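You operate a simulated robot arm through the tools that you are given. There is no shell and no other tool. Be economical: measure what you need, move in short steps, check, and stop when the job is done.

You are at the controls of a simulated two-armed robot. One attempt, no reset.

Task
Open the glue drawer, fetch the blue glue block from the inside of the glue drawer and set it on the top of the bonnet, then shut the drawer. Then put the white clip on the long black panel away on the top of the wooden bench. Then take the blue plug from the long black panel and leave it on the cream top. Then take the white cloth and leave it on the lower shelf of the panel table. Then put the blue hand pad on the blue panel on the table away on the top of the wooden bench. Then open the battery lid. Keep to this order.

The check looks at the end state, three seconds after you hand in, the way a careful person would. Anything else that was tipped, shoved, dropped, spilled or broken makes it a failure. A push-on lid holds only when it is set on centred and level and pressed home; a screw cap is set on level and turned clockwise until tight. Flat cloth is picked up by pressing the open fingertips on it (5 to 10 N) and closing them slowly along it; thin cloth reads only 2 to 8 mm in the jaws.

Robot
Two 7-joint arms with fingered hands on one trunk, on a base that drives. Base frame: it is fixed to the floor where the robot stands at the start and does not move with it; the origin is under the middle of the robot, x ahead of it, y to its left, z up. Units: mm, degrees, N and s.
The left shoulder is at the start at [200, 135, 1045], the right one opposite. Places, roughly: battery lid [1100, 2000, 900]; blue glue block [750, 0, 750]; blue hand pad (6x5x5 cm) [900, 1100, 900]; cream top [-2600, 400, 1200]; glue drawer [800, 0, 800]; lower shelf of the panel table [1100, 1700, 300]; plug [750, -500, 1000]; top of the bonnet [-2500, -2900, 1000]; top of the wooden bench [-3300, 5100, 900]; white clip (4x3x4 cm) [700, -600, 1000]; white cloth (8x6x4 cm) [800, -1000, 900]. Payload 4 kg a hand.
The TCP of each hand is the grasp point between the finger pads, 25 mm short of the fingertips. In the tool frame z runs along the fingers and y along their closing line. Largest opening 88 mm; the body of the gripper starts 29 mm behind the TCP. The gripper is a hand of 4 fingers: y runs from the thumb to the fingers, the wrist lies at [-13, -106, -174] in the tool frame, and closing takes about 1.5 s.
Orientation is told as [roll, pitch, yaw] about the base's x, y, z axes, in that order, counted from this pose: with the fingers straight down and the wrist toward the robot, the tool's x, y and z point along [0, 1, 0], [1, 0, 0] and [0, 0, -1] of the base frame.

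Tools
- The arms move only by the tool drive_tool. It takes "left_plan", "right_plan" or both (then of equal length, played together; a hand with none holds still); each is a list that holds one entry, the list of rows, each a list of 6 numbers: the shift along the tool's x, y, z in mm, then the turn, a rotation vector about the tool's x, y, z in degrees. In form: [[[tx, ty, tz, wx, wy, wz], ...]]. A call has 1 to 12 rows; each row shifts and turns the commanded pose from where the row before left it, along the tool's axes as they then stand. "left_jaw" and "right_jaw" are, for a hand that has rows, the gripper command, from -1 (fully open) to 1 (shut), values between in proportion, set as the call begins (left out, the last holds). Each row takes 0.2 s and may step no farther than 50 mm and 8.6 degrees from the row before; otherwise, or with a gripper value out of range, the whole call is refused. Where a pose cannot be reached the arm comes as near as it can. A force on the tool above 40 N (or 10 N above the force at the start of the call, whichever is more), or a blocked arm, ends the call early, and 0.2 s more pass. Each finger travels about 153 mm/s and halts on what it meets, pressing with about 24 N; the grip force reading is that of the motor and also rises with nothing between the fingers. The clock runs only during rows and for 0.2 s after the last one: add rows that do not move to give the fingers time. It gives the time, the measured TCP pose, the force on the tool (base axes), the opening and the grip force at its end, in the units of the frame above (readings bear some noise), with the torque about the TCP (base axes, N m) and any sound that the robot's microphone picked up.
- Cameras (640 x 400 px; columns grow to the right, rows downward): "scene" is now at [132.3, -21.6, 1651.1]; the picture's right is [-0.41, -0.91, 0.00], its down [-0.71, 0.32, -0.62] and it looks along [0.57, -0.26, -0.78] (base axes); focal length 258 px, centre (320, 200). "left" rides on the left gripper at [-64, -83, -98] in its tool frame; the picture's right is [-0.62, -0.37, 0.69], its down [0.71, -0.63, 0.30] and it looks along [0.32, 0.68, 0.65] (tool axes); focal length 265 px, centre (320, 200). "right" rides on the right gripper at [64, -83, -98] in its tool frame; the picture's right is [-0.62, 0.37, -0.69], its down [-0.71, -0.63, 0.30] and it looks along [-0.32, 0.68, 0.65] (tool axes); focal length 265 px, centre (320, 200). There is no depth. A picture from a camera that has moved, and an enlarged one, comes with that camera's place and axes in the base frame and with its lens. The place of the scene camera against the robot may be out by one fixed shift of up to 18 mm in any direction.
- camera(camera): a new picture of that camera. No time passes.
- slide_trunk(by): slides the trunk up (or, below 0, down) by that many mm; the arms and the scene camera ride with it, the base frame stays. It gives what a move gives, with no picture.
- base_move(legs): drives the robot by 1 to 6 legs, each [ahead, left, turn to the left] in mm, mm and degrees, along the robot's own axes; the way and the turn of a leg run together, so that a leg with both is an arc; at most 1500 mm and 180 degrees a leg. The arms and the cameras ride along, it lands a little off, and it stops where it bumps. It gives what a move gives.
- set_fingers(index, middle, ring, thumb_bend, thumb_turn, hand): sets how far each is bent, from 0 (flat) to 1 (curled in); at 0.3 the hand is open as for a grip, at 0.7 the pads meet at the TCP. One left out holds its place. A second passes; each finger stops where it meets its share of the squeeze, and holds until it gets a number again. A gripper value or a shape takes the hand back. It gives what a move gives, with no picture; readings hold the bend of each and the force on the fingers (four entries, about 0 where the hand has none), thumb and palm. thumb_turn goes from beside the hand (0) to across from the fingers (1), as for a grip.
- grasp_type(shape, hand): the hand has 4 fingers and takes this shape, open, in about a second: jaw (thumb against the fingers, like two jaws); tri (thumb and two fingers); tip (a fingertip pinch); poke (one finger out to press); point (the index stretched); flat (the hand flat); cup (the hand cupped); fist (a fist). The gripper value then closes the fingers along that shape, each until it touches; the sizes above hold for jaw. It gives what a move gives, with no picture.
- pan_tilt(pan, tilt): turns the head with the scene camera to pan (to the left, within 97 degrees either way) and tilt (down, from -29 to 69), counted from straight ahead of the robot. It gives what a move gives.
- close_up(camera, box): a new picture of the part [left, top, right, bottom] of that camera's present view, enlarged. No time passes.
- sign_off(): hands the job in; it is judged then, once.

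Go step by step. Nothing tells you exact positions but the pictures and the camera data: compare them with the known pose of the tool, close in by small moves and look again before you grip or let go. The budget is 196 turns and 176 pictures, counting those below and the enlarged ones. Unless the task says otherwise, let go and move clear before handing in, and close with one line.

The tools are called after "Emit:" by a JSON object that holds its "name" and its "arguments". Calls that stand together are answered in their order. drive_tool: Moves the arms, as the interface text tells. Its arguments: {"type":"object","properties":{"left_plan":{"type":"array","items":{"type":"array","items":{"type":"array","items":{"type":"number"}}}},"left_jaw":{"type":"number"},"right_plan":{"type":"array","items":{"type":"array","items":{"type":"array","items":{"type":"number"}}}},"right_jaw":{"type":"number"}},"required":[]} The other tools are called the same way: slide_trunk (by) slides the trunk up or down; grasp_type (shape, hand) gives the hand a shape; set_fingers (index, middle, ring, thumb_bend, thumb_turn, hand) moves the fingers one by one; base_move (legs) drives the base; pan_tilt (pan, tilt) turns the head that bears the scene camera; camera (camera) takes a picture; close_up (camera, box) takes an enlarged picture of a part of a camera's view; sign_off () hands the job in.

At the start:

```text
time: 0.0
left_tool_pos: [633.9, 55.2, 1147.6]
left_tool_rot: [0.0, 0.0, 0.0]
left_ft_force: [0.0, -0.5, 1.1]
left_moment: [0.0, 0.0, 0.0]
left_finger_gap: 87.4
left_finger_force: 0.0
left_shape: jaw
left_bend: [0.3, 0.3, 0.3, 0.3, 0.98]
left_finger forces: [0.0, 0.1, 0.0, 0.1, 0.1, 0.0]
right_tool_pos: [464.5, -465.2, 1253.5]
right_tool_rot: [0.0, -0.1, 0.1]
right_ft_force: [0.6, 0.2, -0.1]
right_moment: [-0.02, 0.04, -0.03]
right_finger_gap: 87.5
right_finger_force: 0.1
right_shape: jaw
right_bend: [0.3, 0.3, 0.3, 0.3, 0.98]
right_finger forces: [0.1, 0.1, 0.1, 0.0, 0.1, 0.1]
trunk travel left (down, up): [-650.0, 120.0]
robot x, y, heading: [-1.0, 0.2, -0.2]
head pan, tilt: [-24.4, 51.5]
```

scene: 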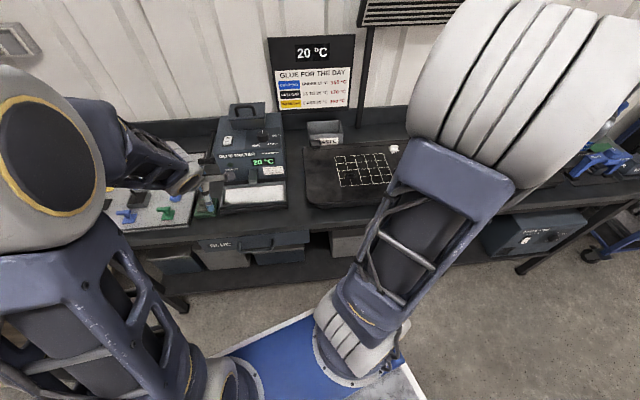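
right: 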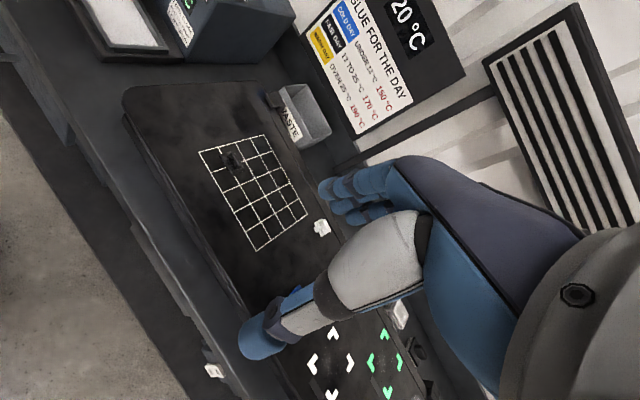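
left: 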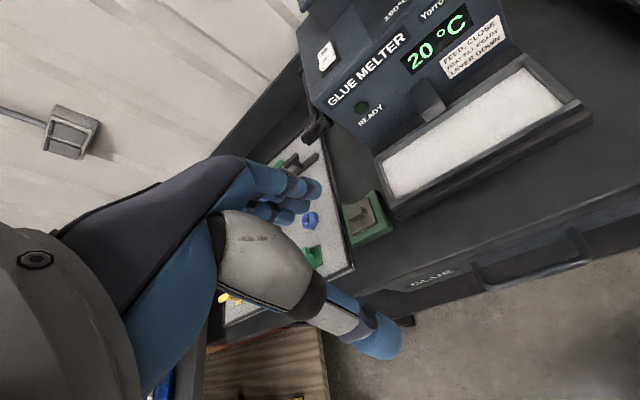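

I see a bench with a glue melter, a black panel with grid, and a drawer with a handle below the bench edge near the middle. I take a closer look at the drawer and the panel first.

Emit:
{"name": "close_up", "arguments": {"camera": "scene", "box": [160, 180, 360, 305]}}

Emit:
{"name": "close_up", "arguments": {"camera": "scene", "box": [280, 110, 440, 210]}}

Emit:
{"name": "close_up", "arguments": {"camera": "left", "box": [340, 180, 640, 368]}}

```text
3.20 times, centred on (260, 242) of scene
camera zoom: at [132.3, -21.6, 1651.1], right [-0.41, -0.91, 0.0], down [-0.71, 0.32, -0.62], along [0.57, -0.26, -0.78], focal length 827 px, centre (512, 64)
```

zoom: 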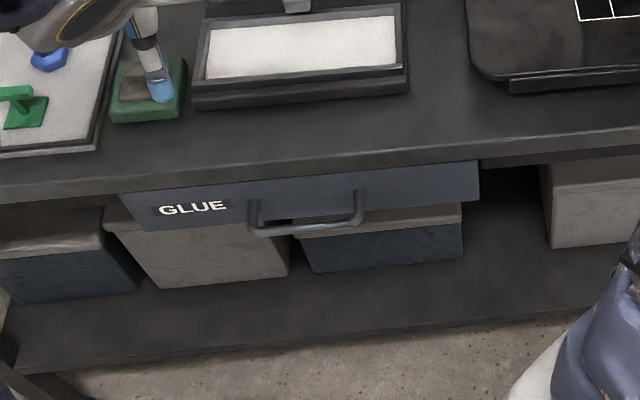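

```text
4.00 times, centred on (360, 160) of scene
camera zoom: at [132.3, -21.6, 1651.1], right [-0.41, -0.91, 0.0], down [-0.71, 0.32, -0.62], along [0.57, -0.26, -0.78], focal length 1034 px, centre (160, 360)
```

zoom: 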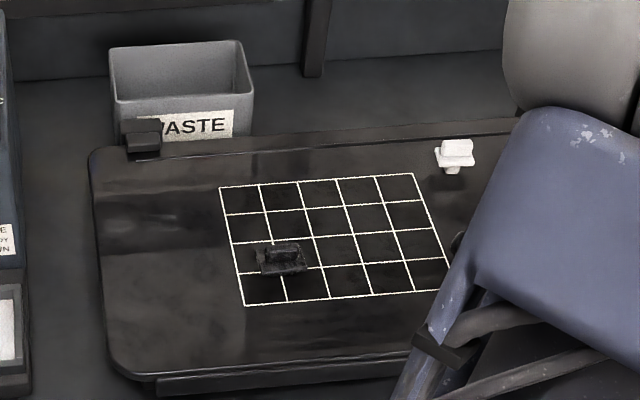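

```text
2.13 times, centred on (490, 274) of left
camera zoom: at [552.0, -9.7, 1245.3], right [-0.37, -0.62, -0.69], down [-0.63, 0.71, -0.3], along [0.68, 0.32, -0.65], focal length 565 px, centre (-42, 43)
```

zoom: 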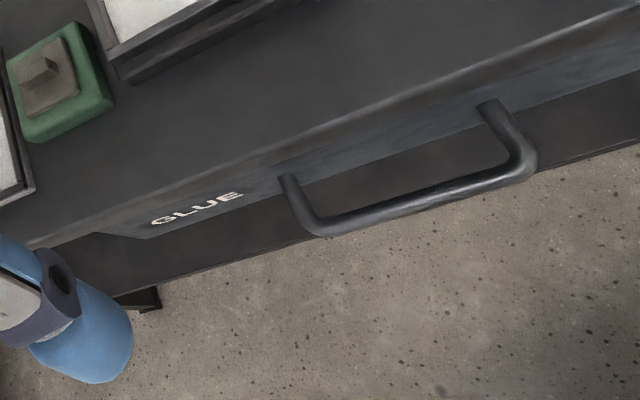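

The handle bar comes out near [615, 0, 830], about 120 mm long along y. Before moving, I look around to learn the obstacles.

Emit:
{"name": "pan_tilt", "arguments": {"pan": 90, "tilt": 20}}

Emit:
{"name": "camera", "arguments": {"camera": "scene"}}

Emit:
{"name": "pan_tilt", "arguments": {"pan": -90, "tilt": 20}}

Emit:
{"name": "camera", "arguments": {"camera": "scene"}}

Emit:
{"name": "pan_tilt", "arguments": {"pan": 0, "tilt": 60}}

Emit:
{"name": "camera", "arguments": {"camera": "scene"}}

```text
time: 1.9
left_tool_pos: [634.8, 56.6, 1146.9]
left_tool_rot: [0.0, 0.0, 0.0]
left_ft_force: [0.0, -0.1, -0.1]
left_moment: [0.03, 0.03, 0.02]
left_finger_gap: 87.5
left_finger_force: 0.0
left_shape: jaw
left_bend: [0.3, 0.3, 0.3, 0.3, 0.98]
left_finger forces: [0.0, 0.0, 0.1, 0.0, 0.1, 0.1]
right_tool_pos: [463.1, -466.0, 1252.2]
right_tool_rot: [0.0, 0.0, 0.0]
right_ft_force: [1.1, 0.4, -0.1]
right_moment: [-0.01, 0.03, 0.01]
right_finger_gap: 87.7
right_finger_force: 0.0
right_shape: jaw
right_bend: [0.3, 0.3, 0.3, 0.3, 0.98]
right_finger forces: [0.0, 0.1, 0.1, 0.0, 0.0, 0.1]
trunk travel left (down, up): [-650.0, 120.0]
robot x, y, heading: [1.7, 0.3, -0.0]
head pan, tilt: [90.0, 20.0]
```

```text
169 pictures are left
camera scene: at [63.5, 102.8, 1698.6], right [1.0, 0.0, 0.0], down [0.0, -0.34, -0.94], along [0.0, 0.94, -0.34], focal length 258 px, centre (320, 200)
```

scene: 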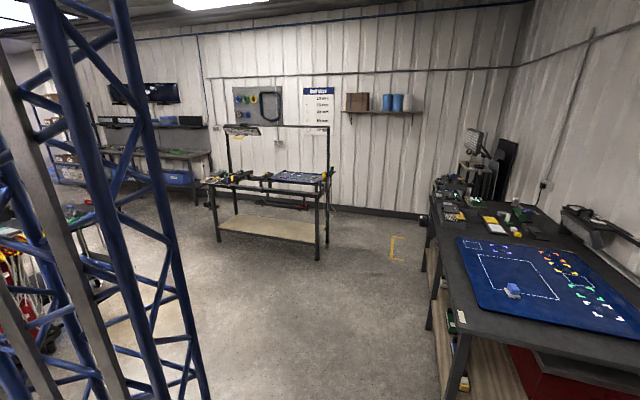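

```text
time: 4.6
left_tool_pos: [634.8, 56.4, 1147.9]
left_tool_rot: [0.0, 0.0, -0.1]
left_ft_force: [-0.8, -0.2, 0.7]
left_moment: [-0.06, -0.02, -0.03]
left_finger_gap: 87.5
left_finger_force: 0.0
left_shape: jaw
left_bend: [0.3, 0.3, 0.3, 0.3, 0.98]
left_finger forces: [0.1, 0.0, 0.0, 0.0, 0.0, 0.0]
right_tool_pos: [463.8, -465.5, 1252.9]
right_tool_rot: [0.0, 0.1, -0.1]
right_ft_force: [-0.2, -0.8, 0.6]
right_moment: [-0.01, 0.04, -0.05]
right_finger_gap: 87.4
right_finger_force: 0.0
right_shape: jaw
right_bend: [0.3, 0.3, 0.3, 0.3, 0.98]
right_finger forces: [0.1, 0.1, 0.1, 0.1, 0.0, 0.0]
trunk travel left (down, up): [-650.0, 120.0]
robot x, y, heading: [0.7, 0.0, 0.1]
head pan, tilt: [-90.0, 20.0]
```

```text
168 pictures are left
camera scene: at [63.5, -83.5, 1698.6], right [-1.0, 0.0, 0.0], down [0.0, 0.34, -0.94], along [0.0, -0.94, -0.34], focal length 258 px, centre (320, 200)
```

scene: 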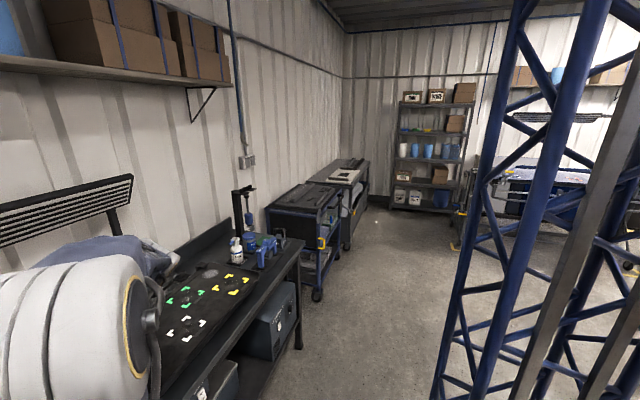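

```text
time: 6.3
left_tool_pos: [635.6, 56.1, 1147.7]
left_tool_rot: [0.0, 0.0, 0.0]
left_ft_force: [-0.6, 1.1, 1.1]
left_moment: [0.01, -0.02, 0.02]
left_finger_gap: 87.7
left_finger_force: 0.0
left_shape: jaw
left_bend: [0.3, 0.3, 0.3, 0.3, 0.98]
left_finger forces: [0.0, 0.1, 0.0, 0.1, 0.0, 0.0]
right_tool_pos: [463.5, -466.5, 1253.4]
right_tool_rot: [0.0, 0.0, 0.0]
right_ft_force: [0.2, -0.4, -0.8]
right_moment: [-0.01, 0.03, 0.0]
right_finger_gap: 87.6
right_finger_force: 0.1
right_shape: jaw
right_bend: [0.3, 0.3, 0.3, 0.3, 0.98]
right_finger forces: [0.1, 0.0, 0.1, 0.0, 0.0, 0.0]
trunk travel left (down, up): [-650.0, 120.0]
robot x, y, heading: [-3.4, -1.2, 0.2]
head pan, tilt: [0.0, 60.0]
```

```text
167 pictures are left
camera scene: at [130.1, 9.6, 1640.5], right [0.0, -1.0, 0.0], down [-0.87, 0.0, -0.5], along [0.5, 0.0, -0.87], focal length 258 px, centre (320, 200)
```

scene: 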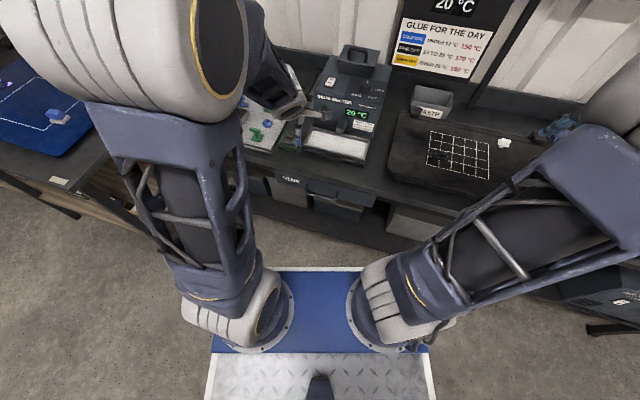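

The glue drawer is reachable, but pulling it would cramp the arm here, so I back the base off 300 mm first and then bring the left hand in nearly level with the handle.

Emit:
{"name": "base_move", "arguments": {"legs": [[-300, 0, 0]]}}

Emit:
{"name": "drive_tool", "arguments": {"left_plan": [[[-14, 40, 50, 0, 0, 0], [-14, 40, 50, 0, 0, 0], [-14, 30, 40, 0, 0, 0], [-14, 30, 40, 0, 0, 0], [0, 0, 0, -8.5, 0, 0], [0, 0, 0, -8.5, 0, 0], [0, 0, 0, -8.5, 0, 0], [0, 0, 0, -8.5, 0, 0], [0, 0, 0, -8.5, 0, 0], [0, 0, 0, -8.5, 0, 0], [0, 0, 0, -8.5, 0, 0], [0, 0, 0, -8.5, 0, 0]]]}}

Emit:
{"name": "camera", "arguments": {"camera": "left"}}

Emit:
{"name": "camera", "arguments": {"camera": "scene"}}

```text
time: 8.3
left_tool_pos: [331.3, 55.0, 1147.1]
left_tool_rot: [0.0, 0.0, -0.1]
left_ft_force: [-1.7, 0.6, 1.4]
left_moment: [-0.01, 0.01, -0.01]
left_finger_gap: 87.3
left_finger_force: 0.1
left_shape: jaw
left_bend: [0.3, 0.3, 0.3, 0.3, 0.98]
left_finger forces: [0.0, 0.0, 0.0, 0.0, 0.0, 0.1]
right_tool_pos: [159.6, -467.3, 1252.9]
right_tool_rot: [0.0, 0.0, -0.1]
right_ft_force: [0.1, -0.5, 0.2]
right_moment: [0.0, 0.0, -0.01]
right_finger_gap: 87.8
right_finger_force: 0.0
right_shape: jaw
right_bend: [0.3, 0.3, 0.3, 0.3, 0.98]
right_finger forces: [0.0, 0.0, 0.1, 0.0, 0.0, 0.0]
trunk travel left (down, up): [-650.0, 120.0]
robot x, y, heading: [-305.0, 2.2, -0.3]
head pan, tilt: [0.0, 60.0]
```

```text
refused: row 1 steps farther than a row can; nothing moved
```

```text
166 pictures are left
camera left: at [248.5, -10.0, 1245.3], right [-0.37, -0.62, -0.69], down [-0.63, 0.71, -0.3], along [0.68, 0.32, -0.65], focal length 265 px, centre (320, 200)
```

left: 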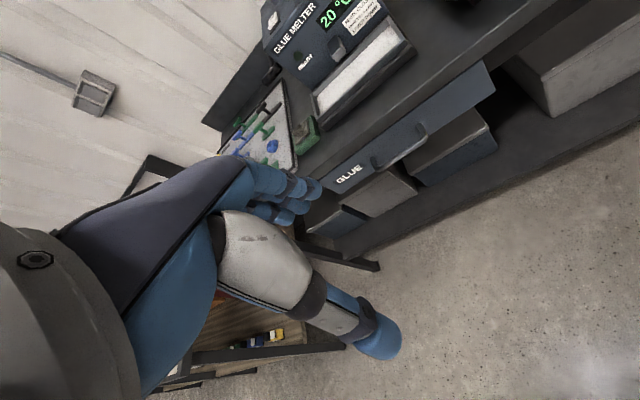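

```text
165 pictures are left
camera scene: at [-173.4, 9.7, 1640.5], right [0.0, -1.0, 0.0], down [-0.87, 0.0, -0.5], along [0.5, 0.0, -0.87], focal length 258 px, centre (320, 200)
```

scene: 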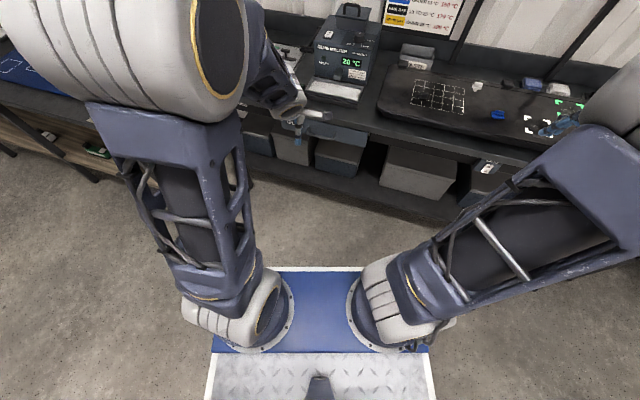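

The rows must stay within 50 mm in total length; I repeat the approach with shorter rows.

Emit:
{"name": "drive_tool", "arguments": {"left_plan": [[[-10, 20, 43, 0, 0, 0], [-10, 20, 43, 0, 0, 0], [-10, 20, 43, 0, 0, 0], [-10, 20, 43, 0, 0, 0], [-10, 20, 43, -8.5, 0, 0], [0, 0, 0, -8.5, 0, 0], [0, 0, 0, -8.5, 0, 0], [0, 0, 0, -8.5, 0, 0], [0, 0, 0, -8.5, 0, 0], [0, 0, 0, -8.5, 0, 0], [0, 0, 0, -8.5, 0, 0], [0, 0, 0, -8.5, 0, 0]]]}}

Emit:
{"name": "camera", "arguments": {"camera": "left"}}

Emit:
{"name": "camera", "arguments": {"camera": "scene"}}

```text
time: 10.9
left_tool_pos: [431.1, 5.4, 933.4]
left_tool_rot: [0.1, -68.1, -0.2]
left_ft_force: [-0.2, -0.5, 0.3]
left_moment: [-0.02, 0.04, 0.0]
left_finger_gap: 87.6
left_finger_force: 0.0
left_shape: jaw
left_bend: [0.3, 0.3, 0.3, 0.3, 0.98]
left_finger forces: [0.1, 0.1, 0.0, 0.0, 0.0, 0.1]
right_tool_pos: [159.3, -467.2, 1253.2]
right_tool_rot: [-0.1, 0.0, -0.1]
right_ft_force: [-1.5, 0.3, 0.8]
right_moment: [0.03, -0.02, -0.01]
right_finger_gap: 87.5
right_finger_force: 0.2
right_shape: jaw
right_bend: [0.3, 0.3, 0.3, 0.3, 0.98]
right_finger forces: [0.1, 0.0, 0.1, 0.1, 0.1, 0.0]
trunk travel left (down, up): [-650.0, 120.0]
robot x, y, heading: [-301.9, 0.6, -0.2]
head pan, tilt: [0.0, 60.0]
```

```text
164 pictures are left
camera left: at [308.8, -60.4, 892.1], right [0.51, -0.62, -0.6], down [0.05, 0.71, -0.7], along [0.86, 0.32, 0.39], focal length 265 px, centre (320, 200)
```

left: 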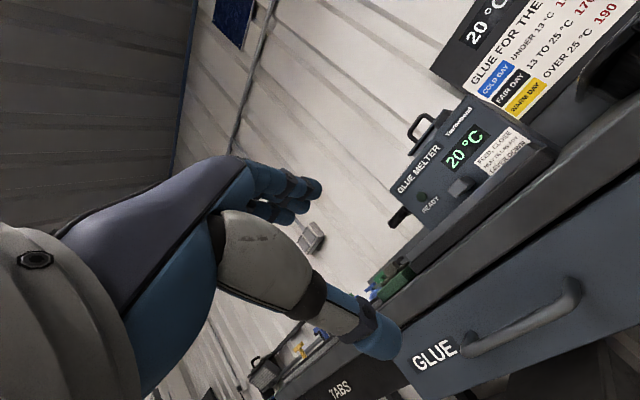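

```text
163 pictures are left
camera scene: at [-173.6, 9.6, 1640.5], right [0.0, -1.0, 0.0], down [-0.87, 0.0, -0.5], along [0.5, 0.0, -0.87], focal length 258 px, centre (320, 200)
```

scene: 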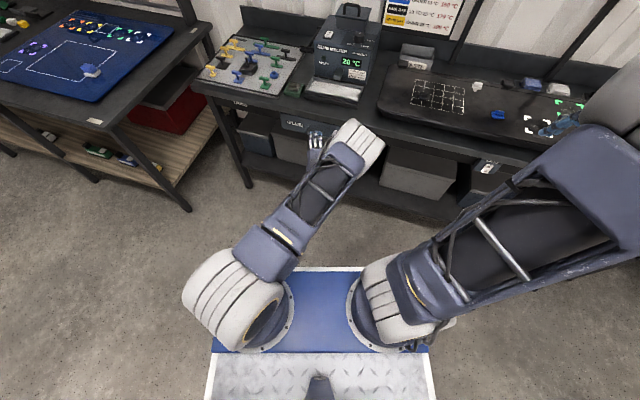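

From two hand views the bar is at about [620, -12, 797]. I bring the hand to 60 mm in front of it, nearly horizontal, half open.

Emit:
{"name": "drive_tool", "arguments": {"left_plan": [[[-3.5, -15.6, 34.1, 0, 0, 0], [-3.5, -15.6, 34.1, 0, 0, 0], [-3.5, -15.6, 34.1, 0, 0, 0], [-3.5, -15.6, 34.1, 0, 0, 0], [-3.5, -15.6, 34.1, 0, 0, 0], [0, 0, 0, -8.5, 0, 0], [0, 0, 0, -8.5, 0, 0]]], "left_jaw": -0.2}}

Emit:
{"name": "camera", "arguments": {"camera": "left"}}

Emit:
{"name": "camera", "arguments": {"camera": "scene"}}

```text
time: 12.5
left_tool_pos: [538.6, -13.8, 804.6]
left_tool_rot: [0.2, -82.3, 0.0]
left_ft_force: [-0.9, -0.3, 0.0]
left_moment: [0.04, 0.02, -0.01]
left_finger_gap: 52.9
left_finger_force: 0.1
left_shape: jaw
left_bend: [0.29, 0.4, 0.37, 0.64, 1.0]
left_finger forces: [0.1, 0.0, 0.1, 0.0, 0.0, 0.0]
left hand out of reach, approached as far as the arm can: row 7
right_tool_pos: [159.8, -465.5, 1254.0]
right_tool_rot: [0.0, 0.0, -0.2]
right_ft_force: [0.9, 0.5, 0.1]
right_moment: [-0.01, 0.01, -0.02]
right_finger_gap: 87.6
right_finger_force: 0.0
right_shape: jaw
right_bend: [0.3, 0.3, 0.3, 0.3, 0.98]
right_finger forces: [0.0, 0.0, 0.1, 0.0, 0.1, 0.0]
trunk travel left (down, up): [-650.0, 120.0]
robot x, y, heading: [-301.9, 1.2, -0.2]
head pan, tilt: [0.0, 60.0]
```

```text
162 pictures are left
camera left: at [430.4, -78.2, 735.3], right [0.64, -0.62, -0.46], down [0.22, 0.71, -0.67], along [0.74, 0.32, 0.59], focal length 265 px, centre (320, 200)
```

left: 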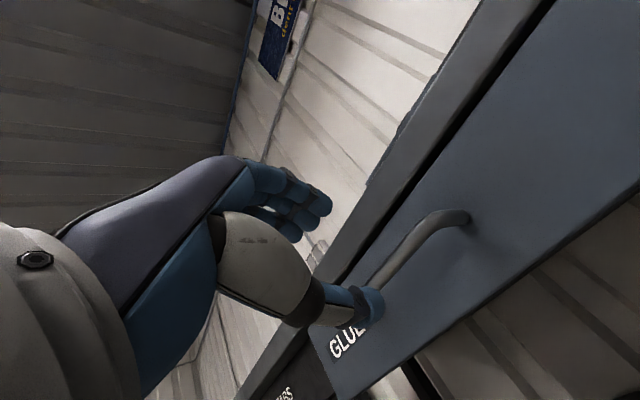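

```text
161 pictures are left
camera scene: at [-173.5, 9.5, 1640.5], right [0.0, -1.0, 0.0], down [-0.87, 0.0, -0.5], along [0.5, 0.0, -0.87], focal length 258 px, centre (320, 200)
```

scene: 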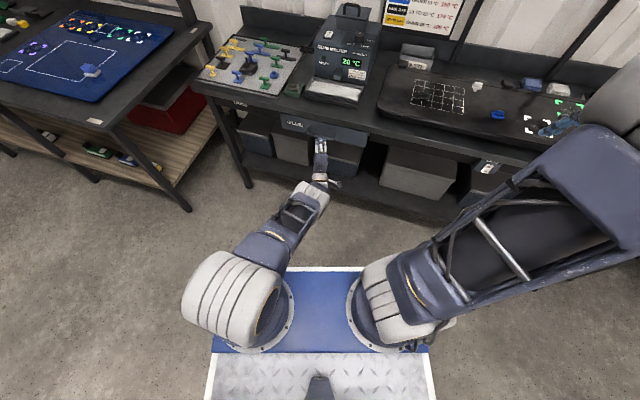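

The arm is short at this height, so I lower the trunk 150 mm and raise the hand back to handle height.

Emit:
{"name": "slide_trunk", "arguments": {"by": -150}}

Emit:
{"name": "drive_tool", "arguments": {"left_plan": [[[0, 48, -6, 0, 0, 0], [0, 48, -6, 0, 0, 0], [0, 48, -6, 0, 0, 0], [0, 0, 0, 0, 0, 0]]]}}

Emit:
{"name": "base_move", "arguments": {"legs": [[50, 0, 0]]}}

Emit:
{"name": "camera", "arguments": {"camera": "left"}}

Emit:
{"name": "close_up", "arguments": {"camera": "scene", "box": [250, 60, 410, 160]}}

```text
time: 14.3
left_tool_pos: [538.8, -13.8, 654.8]
left_tool_rot: [-0.1, -82.1, 0.0]
left_ft_force: [-0.3, 0.7, 0.1]
left_moment: [0.01, 0.01, -0.03]
left_finger_gap: 52.9
left_finger_force: 0.2
left_shape: jaw
left_bend: [0.29, 0.4, 0.37, 0.64, 1.0]
left_finger forces: [0.0, 0.0, 0.1, 0.0, 0.0, 0.1]
right_tool_pos: [159.7, -466.5, 1102.8]
right_tool_rot: [0.0, -0.1, -0.1]
right_ft_force: [-1.1, -0.8, 0.4]
right_moment: [-0.01, -0.01, 0.01]
right_finger_gap: 87.5
right_finger_force: 0.1
right_shape: jaw
right_bend: [0.3, 0.3, 0.3, 0.3, 0.98]
right_finger forces: [0.0, 0.1, 0.0, 0.0, 0.1, 0.0]
trunk travel left (down, up): [-500.0, 270.0]
robot x, y, heading: [-303.5, -1.7, -0.1]
head pan, tilt: [0.0, 60.0]
```

```text
time: 15.3
left_tool_pos: [538.7, -15.8, 801.2]
left_tool_rot: [0.0, -82.2, 0.1]
left_ft_force: [-0.4, -0.4, -0.7]
left_moment: [0.01, 0.01, -0.02]
left_finger_gap: 52.9
left_finger_force: 0.0
left_shape: jaw
left_bend: [0.29, 0.4, 0.37, 0.64, 1.0]
left_finger forces: [0.0, 0.0, 0.1, 0.0, 0.1, 0.0]
right_tool_pos: [159.9, -466.1, 1102.0]
right_tool_rot: [-0.1, 0.0, -0.2]
right_ft_force: [0.1, 0.2, -0.2]
right_moment: [0.0, -0.03, 0.01]
right_finger_gap: 87.6
right_finger_force: 0.0
right_shape: jaw
right_bend: [0.3, 0.3, 0.3, 0.3, 0.98]
right_finger forces: [0.1, 0.0, 0.1, 0.0, 0.0, 0.0]
trunk travel left (down, up): [-500.0, 270.0]
robot x, y, heading: [-302.5, -1.7, -0.1]
head pan, tilt: [0.0, 60.0]
```

```text
time: 16.2
left_tool_pos: [588.9, -15.8, 799.1]
left_tool_rot: [0.1, -82.1, -0.1]
left_ft_force: [0.3, -0.2, 0.1]
left_moment: [0.0, -0.02, -0.02]
left_finger_gap: 52.9
left_finger_force: 0.0
left_shape: jaw
left_bend: [0.29, 0.4, 0.37, 0.64, 1.0]
left_finger forces: [0.0, 0.1, 0.1, 0.0, 0.1, 0.1]
right_tool_pos: [210.2, -465.6, 1103.1]
right_tool_rot: [-0.1, 0.0, 0.1]
right_ft_force: [-0.3, 0.3, -0.7]
right_moment: [0.01, -0.01, 0.02]
right_finger_gap: 87.5
right_finger_force: 0.2
right_shape: jaw
right_bend: [0.3, 0.3, 0.3, 0.3, 0.98]
right_finger forces: [0.0, 0.1, 0.0, 0.0, 0.1, 0.0]
trunk travel left (down, up): [-500.0, 270.0]
robot x, y, heading: [-254.2, -2.3, -0.0]
head pan, tilt: [0.0, 60.0]
```

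```text
160 pictures are left
camera left: at [481.3, -80.6, 730.5], right [0.64, -0.62, -0.46], down [0.22, 0.71, -0.67], along [0.74, 0.32, 0.59], focal length 265 px, centre (320, 200)
```

left: 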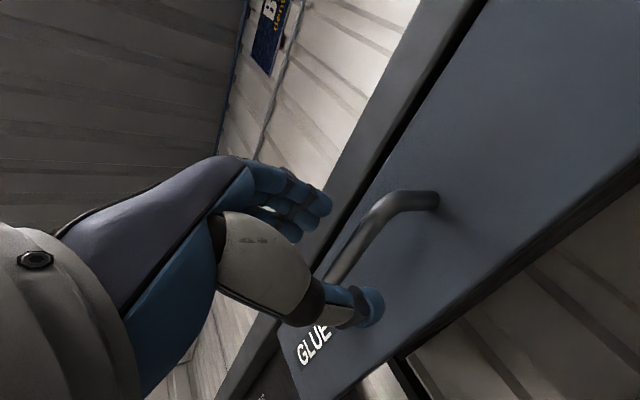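

```text
4.00 times, centred on (330, 110) of scene
camera zoom: at [-123.4, 9.7, 1490.5], right [0.0, -1.0, 0.0], down [-0.87, 0.0, -0.5], along [0.5, 0.0, -0.87], focal length 1034 px, centre (280, 560)
```

zoom: 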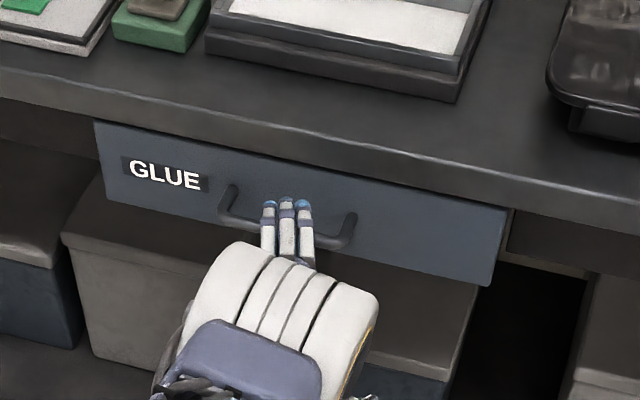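

The fingers sit above the bar and the thumb below it, centred. I move 28 mm forward and close.

Emit:
{"name": "drive_tool", "arguments": {"left_plan": [[[0, 0, 14, 0, 0, 0], [0, 2, 14, 0, 0, 0], [0, 0, 0, 0, 0, 0]]]}}

Emit:
{"name": "drive_tool", "arguments": {"left_plan": [[[0, 0, 0, 0, 0, 0], [0, 0, 0, 0, 0, 0], [0, 0, 0, 0, 0, 0], [0, 0, 0, 0, 0, 0], [0, 0, 0, 0, 0, 0], [0, 0, 0, 0, 0, 0]]], "left_jaw": 1}}

Emit:
{"name": "camera", "arguments": {"camera": "left"}}

```text
time: 17.0
left_tool_pos: [618.3, -14.2, 798.1]
left_tool_rot: [0.1, -82.1, -0.1]
left_ft_force: [0.4, 0.2, -0.1]
left_moment: [0.0, 0.02, 0.0]
left_finger_gap: 52.8
left_finger_force: 0.1
left_shape: jaw
left_bend: [0.29, 0.4, 0.37, 0.64, 1.0]
left_finger forces: [0.1, 0.1, 0.0, 0.0, 0.0, 0.1]
right_tool_pos: [209.1, -466.7, 1103.0]
right_tool_rot: [-0.1, 0.0, 0.0]
right_ft_force: [-0.8, 0.5, 0.4]
right_moment: [0.0, -0.01, -0.01]
right_finger_gap: 87.6
right_finger_force: 0.1
right_shape: jaw
right_bend: [0.3, 0.3, 0.3, 0.3, 0.98]
right_finger forces: [0.0, 0.0, 0.1, 0.1, 0.0, 0.0]
trunk travel left (down, up): [-500.0, 270.0]
robot x, y, heading: [-254.9, 2.5, 0.1]
head pan, tilt: [0.0, 60.0]
```

```text
time: 18.4
left_tool_pos: [617.8, -15.0, 798.3]
left_tool_rot: [0.2, -82.1, -0.2]
left_ft_force: [3.3, -1.0, -8.0]
left_moment: [0.02, 0.0, -0.07]
left_finger_gap: 0.0
left_finger_force: 24.6
left_shape: jaw
left_bend: [0.7, 0.7, 0.7, 0.74, 1.0]
left_finger forces: [0.9, 0.0, 2.3, 0.0, 26.1, 0.0]
right_tool_pos: [211.2, -466.7, 1103.7]
right_tool_rot: [0.0, 0.0, 0.1]
right_ft_force: [1.4, 0.4, -0.3]
right_moment: [0.02, -0.01, 0.02]
right_finger_gap: 87.5
right_finger_force: 0.0
right_shape: jaw
right_bend: [0.3, 0.3, 0.3, 0.3, 0.98]
right_finger forces: [0.0, 0.0, 0.0, 0.0, 0.0, 0.0]
trunk travel left (down, up): [-500.0, 270.0]
robot x, y, heading: [-257.3, -1.7, -0.0]
head pan, tilt: [0.0, 60.0]
```

```text
158 pictures are left
camera left: at [508.9, -79.7, 728.0], right [0.64, -0.62, -0.46], down [0.21, 0.71, -0.67], along [0.74, 0.32, 0.59], focal length 265 px, centre (320, 200)
```

left: 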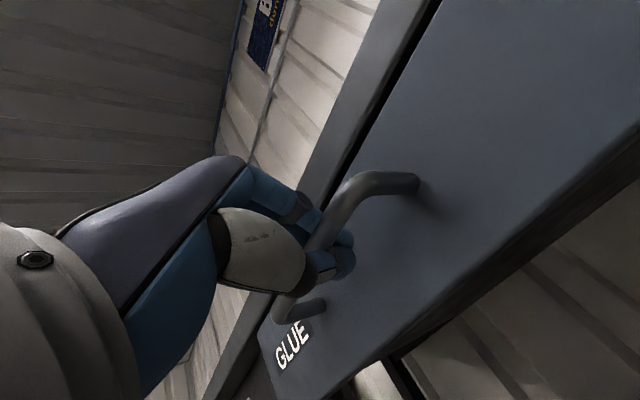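

The jaws closed in front of or around the bar; it seems hooked inside the closed fingers. I pull back a little and check whether the drawer follows.

Emit:
{"name": "drive_tool", "arguments": {"left_plan": [[[0, 0, -15, 0, 0, 0], [0, 0, -15, 0, 0, 0], [0, 0, -15, 0, 0, 0], [0, 0, 0, 0, 0, 0]]]}}

Emit:
{"name": "camera", "arguments": {"camera": "left"}}

Emit:
{"name": "close_up", "arguments": {"camera": "scene", "box": [250, 60, 410, 160]}}

```text
time: 19.4
left_tool_pos: [572.9, -13.6, 802.4]
left_tool_rot: [0.6, -81.8, -0.4]
left_ft_force: [5.8, 18.8, -25.3]
left_moment: [0.17, -0.1, -0.05]
left_finger_gap: 2.8
left_finger_force: 24.1
left_shape: jaw
left_bend: [0.7, 0.7, 0.7, 0.73, 1.0]
left_finger forces: [0.3, 0.0, 1.4, 0.0, 19.2, 0.0]
right_tool_pos: [211.0, -465.6, 1103.3]
right_tool_rot: [0.0, 0.0, 0.0]
right_ft_force: [0.3, -0.5, 0.3]
right_moment: [0.01, 0.0, -0.03]
right_finger_gap: 87.4
right_finger_force: 0.0
right_shape: jaw
right_bend: [0.3, 0.3, 0.3, 0.3, 0.98]
right_finger forces: [0.0, 0.0, 0.0, 0.0, 0.0, 0.0]
trunk travel left (down, up): [-500.0, 270.0]
robot x, y, heading: [-254.5, -2.3, -0.0]
head pan, tilt: [0.0, 60.0]
```

```text
157 pictures are left
camera left: at [464.4, -78.8, 733.3], right [0.64, -0.62, -0.46], down [0.21, 0.72, -0.67], along [0.74, 0.33, 0.58], focal length 265 px, centre (320, 200)
```

left: 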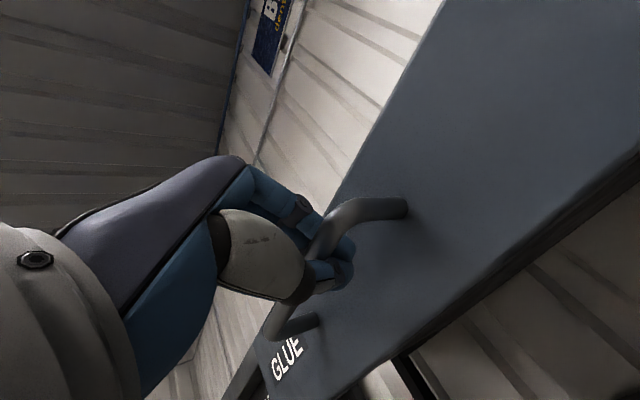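

```text
4.00 times, centred on (330, 110) of scene
camera zoom: at [-122.5, 10.3, 1490.2], right [0.0, -1.0, 0.0], down [-0.87, 0.0, -0.5], along [0.5, 0.0, -0.87], focal length 1034 px, centre (280, 560)
```

zoom: 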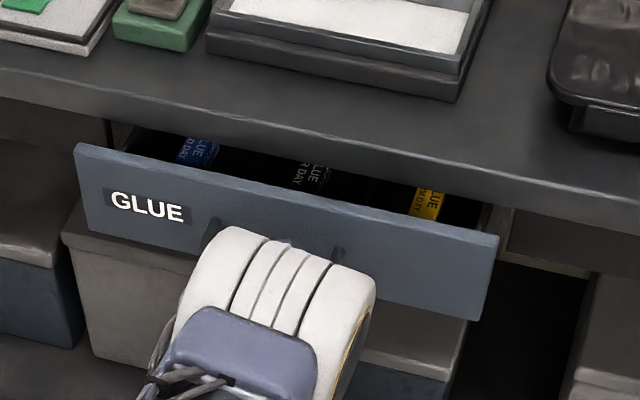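

The drawer follows; blue, dark and yellow glue blocks show inside. I keep pulling.

Emit:
{"name": "drive_tool", "arguments": {"left_plan": [[[0, -4, -24.8, 0, 0, 0], [0, -4, -24.8, 0, 0, 0], [0, -4, -24.8, 0, 0, 0], [0, -3.4, -24.8, 0, 0, 0], [0, -3.4, -24.8, 0, 0, 0], [0, -3.4, -24.8, 0, 0, 0]]]}}

Emit:
{"name": "camera", "arguments": {"camera": "scene"}}

```text
time: 20.4
left_tool_pos: [485.2, -6.4, 800.9]
left_tool_rot: [2.3, -81.8, -1.2]
left_ft_force: [2.8, 8.8, -11.1]
left_moment: [0.05, -0.13, -0.04]
left_finger_gap: 1.4
left_finger_force: 23.9
left_shape: jaw
left_bend: [0.7, 0.7, 0.7, 0.74, 1.0]
left_finger forces: [1.7, 0.0, 2.6, 0.0, 16.8, 0.0]
right_tool_pos: [211.3, -465.7, 1103.6]
right_tool_rot: [0.0, 0.0, 0.0]
right_ft_force: [0.7, -1.1, 0.2]
right_moment: [-0.01, 0.03, 0.02]
right_finger_gap: 87.3
right_finger_force: 0.1
right_shape: jaw
right_bend: [0.3, 0.3, 0.3, 0.3, 0.98]
right_finger forces: [0.0, 0.0, 0.1, 0.1, 0.1, 0.1]
trunk travel left (down, up): [-500.0, 270.0]
robot x, y, heading: [-251.8, 2.5, 0.5]
head pan, tilt: [0.0, 60.0]
stopped in row 4 (left hand): the force on the tool passed its limit at 44 N (the readings are from after the stop); the commanded pose is now the measured one
```

```text
155 pictures are left
camera scene: at [-123.0, 10.3, 1490.6], right [0.0, -1.0, 0.0], down [-0.87, 0.0, -0.5], along [0.5, 0.0, -0.87], focal length 258 px, centre (320, 200)
```

scene: 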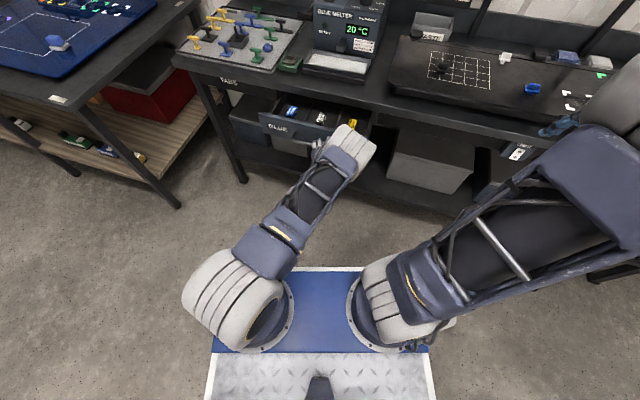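

The drawer is about 130 mm out. I continue slower.

Emit:
{"name": "drive_tool", "arguments": {"left_plan": [[[0, -2, -14, 0, 0, 0], [0, -2, -14, 0, 0, 0], [0, -2, -14, 0, 0, 0], [0, -2, -14, 0, 0, 0], [0, -2, -14, 0, 0, 0]]]}}

Emit:
{"name": "close_up", "arguments": {"camera": "scene", "box": [220, 60, 420, 185]}}

```text
time: 20.9
left_tool_pos: [464.2, 1.0, 799.1]
left_tool_rot: [4.6, -81.5, -2.7]
left_ft_force: [2.2, 9.8, -9.5]
left_moment: [0.0, -0.16, -0.01]
left_finger_gap: 1.4
left_finger_force: 23.3
left_shape: jaw
left_bend: [0.7, 0.7, 0.7, 0.74, 1.0]
left_finger forces: [2.7, 0.0, 2.8, 0.1, 15.6, 0.0]
right_tool_pos: [211.2, -465.2, 1102.8]
right_tool_rot: [0.0, 0.0, 0.0]
right_ft_force: [-0.5, -0.3, 0.1]
right_moment: [0.0, 0.0, 0.0]
right_finger_gap: 87.7
right_finger_force: 0.1
right_shape: jaw
right_bend: [0.3, 0.3, 0.3, 0.3, 0.98]
right_finger forces: [0.0, 0.0, 0.0, 0.0, 0.0, 0.0]
trunk travel left (down, up): [-500.0, 270.0]
robot x, y, heading: [-251.4, 1.0, 0.3]
head pan, tilt: [0.0, 60.0]
stopped in row 2 (left hand): the force on the tool passed its limit at 44 N (the readings are from after the stop); the commanded pose is now the measured one
```

```text
3.20 times, centred on (320, 122) of scene
camera zoom: at [-122.9, 10.7, 1490.6], right [0.0, -1.0, 0.0], down [-0.87, 0.0, -0.5], along [0.5, 0.0, -0.87], focal length 827 px, centre (320, 448)
```

zoom: 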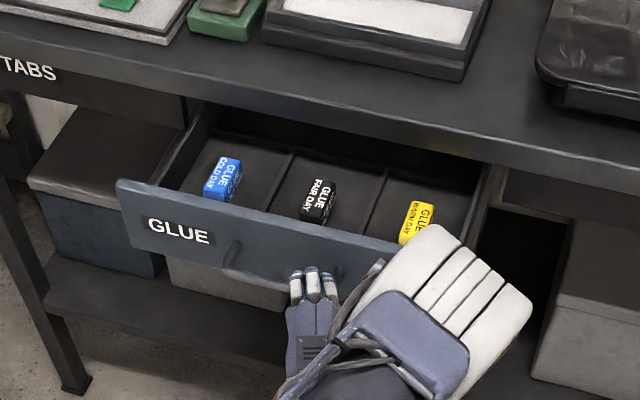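

The drawer is about 155 mm out and the hand begins to twist; I pull the rest with the base instead.

Emit:
{"name": "base_move", "arguments": {"legs": [[-60, 0, 0]]}}

Emit:
{"name": "close_up", "arguments": {"camera": "scene", "box": [220, 60, 420, 185]}}

```text
time: 21.8
left_tool_pos: [437.3, 9.5, 799.4]
left_tool_rot: [7.3, -81.4, -4.1]
left_ft_force: [2.0, 3.8, -5.1]
left_moment: [-0.04, -0.13, -0.06]
left_finger_gap: 1.1
left_finger_force: 23.9
left_shape: jaw
left_bend: [0.7, 0.7, 0.7, 0.74, 1.0]
left_finger forces: [3.6, 0.0, 4.0, 0.0, 14.0, 0.0]
right_tool_pos: [183.5, -464.8, 1102.7]
right_tool_rot: [-0.1, -0.1, 0.0]
right_ft_force: [-0.7, 0.4, 0.5]
right_moment: [-0.02, 0.05, -0.01]
right_finger_gap: 87.6
right_finger_force: 0.1
right_shape: jaw
right_bend: [0.3, 0.3, 0.3, 0.3, 0.98]
right_finger forces: [0.0, 0.1, 0.0, 0.0, 0.1, 0.0]
trunk travel left (down, up): [-500.0, 270.0]
robot x, y, heading: [-279.6, 3.4, 0.1]
head pan, tilt: [0.0, 60.0]
stopped in leg 1: the force on the tool passed its limit at 46 N (the readings are from after the stop); the commanded pose is now the measured one
```

```text
3.20 times, centred on (320, 122) of scene
camera zoom: at [-150.9, 10.9, 1490.5], right [0.0, -1.0, 0.0], down [-0.87, 0.0, -0.5], along [0.5, 0.0, -0.87], focal length 827 px, centre (320, 448)
```

zoom: 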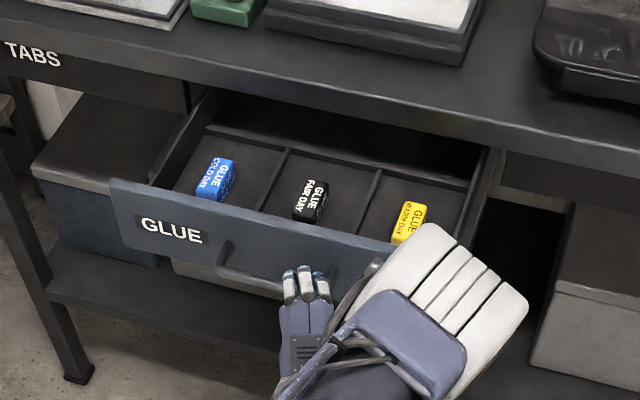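

The drawer is about 183 mm out and still running. I draw it a bit farther.

Emit:
{"name": "base_move", "arguments": {"legs": [[-60, 0, 0]]}}

Emit:
{"name": "base_move", "arguments": {"legs": [[-50, 0, 0]]}}

Emit:
{"name": "camera", "arguments": {"camera": "scene"}}

Emit:
{"name": "camera", "arguments": {"camera": "left"}}

```text
time: 22.7
left_tool_pos: [401.2, 20.9, 799.6]
left_tool_rot: [10.3, -81.0, -5.6]
left_ft_force: [2.5, 3.9, -3.0]
left_moment: [-0.05, -0.1, -0.1]
left_finger_gap: 0.9
left_finger_force: 23.9
left_shape: jaw
left_bend: [0.7, 0.7, 0.7, 0.75, 1.0]
left_finger forces: [5.3, 0.2, 4.4, 0.0, 13.7, 0.0]
right_tool_pos: [147.9, -463.6, 1102.8]
right_tool_rot: [-0.1, 0.1, 0.1]
right_ft_force: [0.4, 0.2, -0.3]
right_moment: [0.0, -0.01, 0.01]
right_finger_gap: 88.0
right_finger_force: 0.1
right_shape: jaw
right_bend: [0.3, 0.3, 0.3, 0.3, 0.98]
right_finger forces: [0.0, 0.0, 0.0, 0.0, 0.0, 0.0]
trunk travel left (down, up): [-500.0, 270.0]
robot x, y, heading: [-321.4, 0.9, 0.3]
head pan, tilt: [0.0, 60.0]
stopped in leg 1: the force on the tool passed its limit at 46 N (the readings are from after the stop); the commanded pose is now the measured one
```

```text
time: 23.6
left_tool_pos: [382.3, 25.8, 799.3]
left_tool_rot: [10.5, -80.8, -5.1]
left_ft_force: [12.8, 1.8, -5.5]
left_moment: [0.02, -0.14, -0.12]
left_finger_gap: 0.2
left_finger_force: 24.6
left_shape: jaw
left_bend: [0.7, 0.7, 0.7, 0.74, 1.0]
left_finger forces: [2.3, 0.0, 7.9, 0.1, 10.3, 0.0]
right_tool_pos: [124.2, -463.8, 1102.0]
right_tool_rot: [-0.1, 0.1, 0.1]
right_ft_force: [0.2, 0.0, -0.8]
right_moment: [0.03, 0.02, -0.03]
right_finger_gap: 87.6
right_finger_force: 0.0
right_shape: jaw
right_bend: [0.3, 0.3, 0.3, 0.3, 0.98]
right_finger forces: [0.1, 0.0, 0.0, 0.0, 0.1, 0.0]
trunk travel left (down, up): [-500.0, 270.0]
robot x, y, heading: [-340.8, 2.8, 0.0]
head pan, tilt: [0.0, 60.0]
stopped in leg 1: the force on the tool passed its limit at 57 N (the readings are from after the stop); the commanded pose is now the measured one
```

```text
152 pictures are left
camera scene: at [-210.2, 11.7, 1490.5], right [0.0, -1.0, 0.0], down [-0.87, 0.0, -0.5], along [0.5, 0.0, -0.87], focal length 258 px, centre (320, 200)
```

scene: 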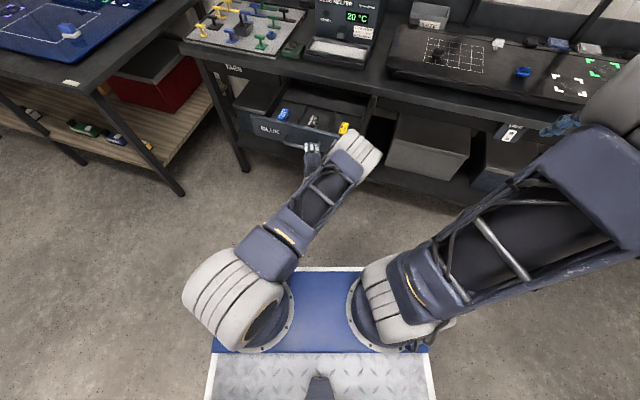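

```text
151 pictures are left
camera left: at [278.4, -48.0, 729.0], right [0.68, -0.55, -0.49], down [0.14, 0.75, -0.65], along [0.72, 0.37, 0.58], focal length 265 px, centre (320, 200)
```

left: 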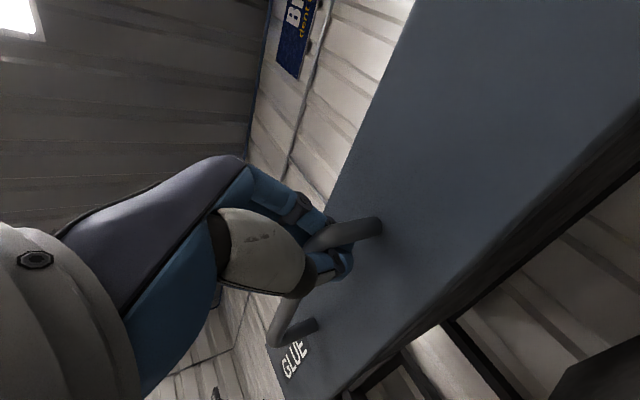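

The drawer is about 240 mm out, probably at its end. I open the hand and back off.

Emit:
{"name": "drive_tool", "arguments": {"left_plan": [[[0, 0, 0, 0, 0, 0], [0, 0, 0, 0, 0, 0], [0, 0, 0, 0, 0, 0], [0, 0, 0, 0, 0, 0], [0, 0, 0, 0, 0, 0], [0, 0, 0, 0, 0, 0]]], "left_jaw": -0.4}}

Emit:
{"name": "base_move", "arguments": {"legs": [[-120, 0, 0]]}}

Emit:
{"name": "camera", "arguments": {"camera": "scene"}}

```text
time: 25.0
left_tool_pos: [380.9, 23.6, 798.8]
left_tool_rot: [10.6, -81.0, -5.4]
left_ft_force: [0.6, -0.2, 1.3]
left_moment: [0.02, -0.03, -0.01]
left_finger_gap: 61.5
left_finger_force: 0.0
left_shape: jaw
left_bend: [0.28, 0.37, 0.34, 0.58, 0.99]
left_finger forces: [0.0, 0.0, 0.0, 0.0, 0.0, 0.0]
right_tool_pos: [124.5, -463.9, 1103.1]
right_tool_rot: [-0.1, 0.0, 0.1]
right_ft_force: [-0.5, 0.5, 1.0]
right_moment: [0.01, -0.02, 0.0]
right_finger_gap: 87.4
right_finger_force: 0.1
right_shape: jaw
right_bend: [0.3, 0.3, 0.3, 0.3, 0.98]
right_finger forces: [0.0, 0.1, 0.0, 0.0, 0.1, 0.0]
trunk travel left (down, up): [-500.0, 270.0]
robot x, y, heading: [-340.7, 0.0, 0.1]
head pan, tilt: [0.0, 60.0]
```

```text
time: 26.2
left_tool_pos: [259.1, 24.3, 797.9]
left_tool_rot: [10.7, -80.9, -5.4]
left_ft_force: [-0.5, -0.9, 0.2]
left_moment: [0.0, 0.01, 0.02]
left_finger_gap: 61.5
left_finger_force: 0.0
left_shape: jaw
left_bend: [0.28, 0.37, 0.34, 0.58, 0.99]
left_finger forces: [0.0, 0.0, 0.0, 0.1, 0.0, 0.1]
right_tool_pos: [2.2, -464.4, 1104.1]
right_tool_rot: [-0.1, 0.0, 0.1]
right_ft_force: [0.7, 0.3, -1.3]
right_moment: [0.01, -0.02, -0.01]
right_finger_gap: 87.8
right_finger_force: 0.1
right_shape: jaw
right_bend: [0.3, 0.3, 0.3, 0.3, 0.98]
right_finger forces: [0.0, 0.0, 0.0, 0.0, 0.0, 0.0]
trunk travel left (down, up): [-500.0, 270.0]
robot x, y, heading: [-460.7, 1.2, 0.1]
head pan, tilt: [0.0, 60.0]
```

```text
150 pictures are left
camera scene: at [-332.6, 11.1, 1490.5], right [0.0, -1.0, 0.0], down [-0.87, 0.0, -0.5], along [0.5, 0.0, -0.87], focal length 258 px, centre (320, 200)
```

scene: 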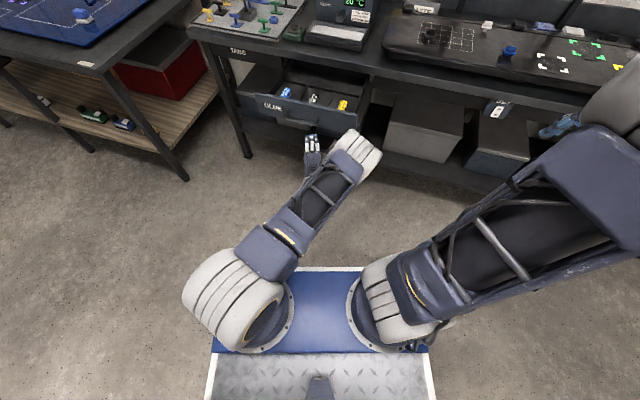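

The drawer is open with the blue block in the left compartment. I raise the trunk and turn the left hand to point straight down.

Emit:
{"name": "slide_trunk", "arguments": {"by": 200}}

Emit:
{"name": "drive_tool", "arguments": {"left_plan": [[[0, 0, 0, 8.1, 0, 0], [0, 0, 0, 8.1, 0, 0], [0, 0, 0, 8.1, 0, 0], [0, 0, 0, 8.1, 0, 0], [0, 0, 0, 8.1, 0, 0], [0, 0, 0, 8.1, 0, 0], [0, 0, 0, 8.1, 0, 0], [0, 0, 0, 8.1, 0, 0], [0, 0, 0, 8.1, 0, 0], [0, 0, 0, 8.1, 0, 0], [0, 0, 0, 0, -1.7, 5.1], [0, 0, 0, 0, 0, 0]]], "left_jaw": -1}}

Emit:
{"name": "close_up", "arguments": {"camera": "scene", "box": [220, 40, 420, 165]}}

Emit:
{"name": "camera", "arguments": {"camera": "left"}}

```text
time: 28.4
left_tool_pos: [259.0, 24.3, 999.4]
left_tool_rot: [10.6, -80.9, -5.4]
left_ft_force: [-0.1, 0.0, 0.4]
left_moment: [0.02, -0.02, 0.0]
left_finger_gap: 61.7
left_finger_force: 0.1
left_shape: jaw
left_bend: [0.28, 0.37, 0.34, 0.58, 0.99]
left_finger forces: [0.0, 0.1, 0.0, 0.0, 0.0, 0.1]
right_tool_pos: [1.9, -463.2, 1303.2]
right_tool_rot: [-0.1, 0.1, 0.1]
right_ft_force: [0.2, -0.2, -1.1]
right_moment: [-0.02, 0.02, 0.03]
right_finger_gap: 87.5
right_finger_force: 0.0
right_shape: jaw
right_bend: [0.3, 0.3, 0.3, 0.3, 0.98]
right_finger forces: [0.0, 0.0, 0.1, 0.1, 0.1, 0.0]
trunk travel left (down, up): [-700.0, 70.0]
robot x, y, heading: [-457.8, 1.0, 0.2]
head pan, tilt: [0.0, 60.0]
```

```text
time: 31.0
left_tool_pos: [259.8, 23.8, 999.3]
left_tool_rot: [0.0, -0.1, 0.1]
left_ft_force: [0.6, -0.3, 0.4]
left_moment: [0.0, -0.03, 0.01]
left_finger_gap: 87.9
left_finger_force: 0.1
left_shape: jaw
left_bend: [0.3, 0.3, 0.3, 0.3, 0.98]
left_finger forces: [0.1, 0.0, 0.0, 0.0, 0.0, 0.1]
right_tool_pos: [1.6, -464.6, 1303.8]
right_tool_rot: [-0.1, 0.0, 0.1]
right_ft_force: [0.6, 0.6, -0.2]
right_moment: [-0.01, -0.05, 0.01]
right_finger_gap: 87.6
right_finger_force: 0.0
right_shape: jaw
right_bend: [0.3, 0.3, 0.3, 0.3, 0.98]
right_finger forces: [0.0, 0.0, 0.0, 0.0, 0.0, 0.0]
trunk travel left (down, up): [-700.0, 70.0]
robot x, y, heading: [-464.7, -0.2, 0.1]
head pan, tilt: [0.0, 60.0]
```

```text
3.20 times, centred on (320, 102) of scene
camera zoom: at [-332.5, 11.1, 1690.5], right [0.0, -1.0, 0.0], down [-0.87, 0.0, -0.5], along [0.5, 0.0, -0.87], focal length 827 px, centre (320, 512)
```

zoom: 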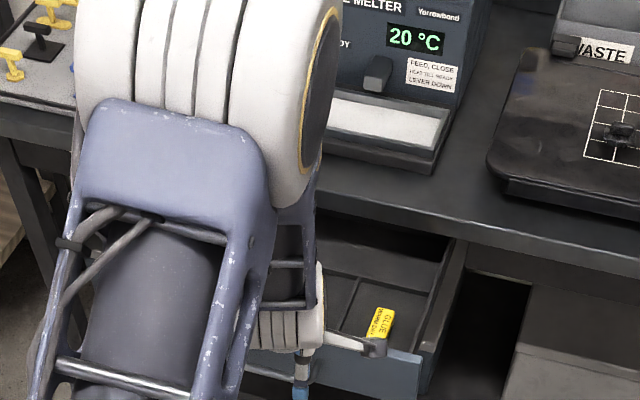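

```text
148 pictures are left
camera left: at [176.4, -41.2, 1097.1], right [-0.37, -0.62, -0.69], down [-0.63, 0.71, -0.31], along [0.68, 0.32, -0.65], focal length 265 px, centre (320, 200)
```

left: 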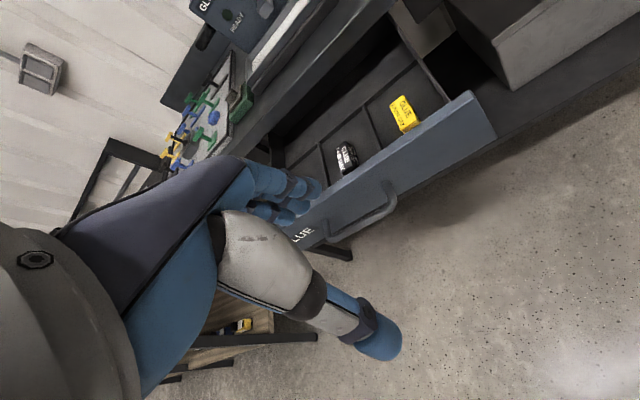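

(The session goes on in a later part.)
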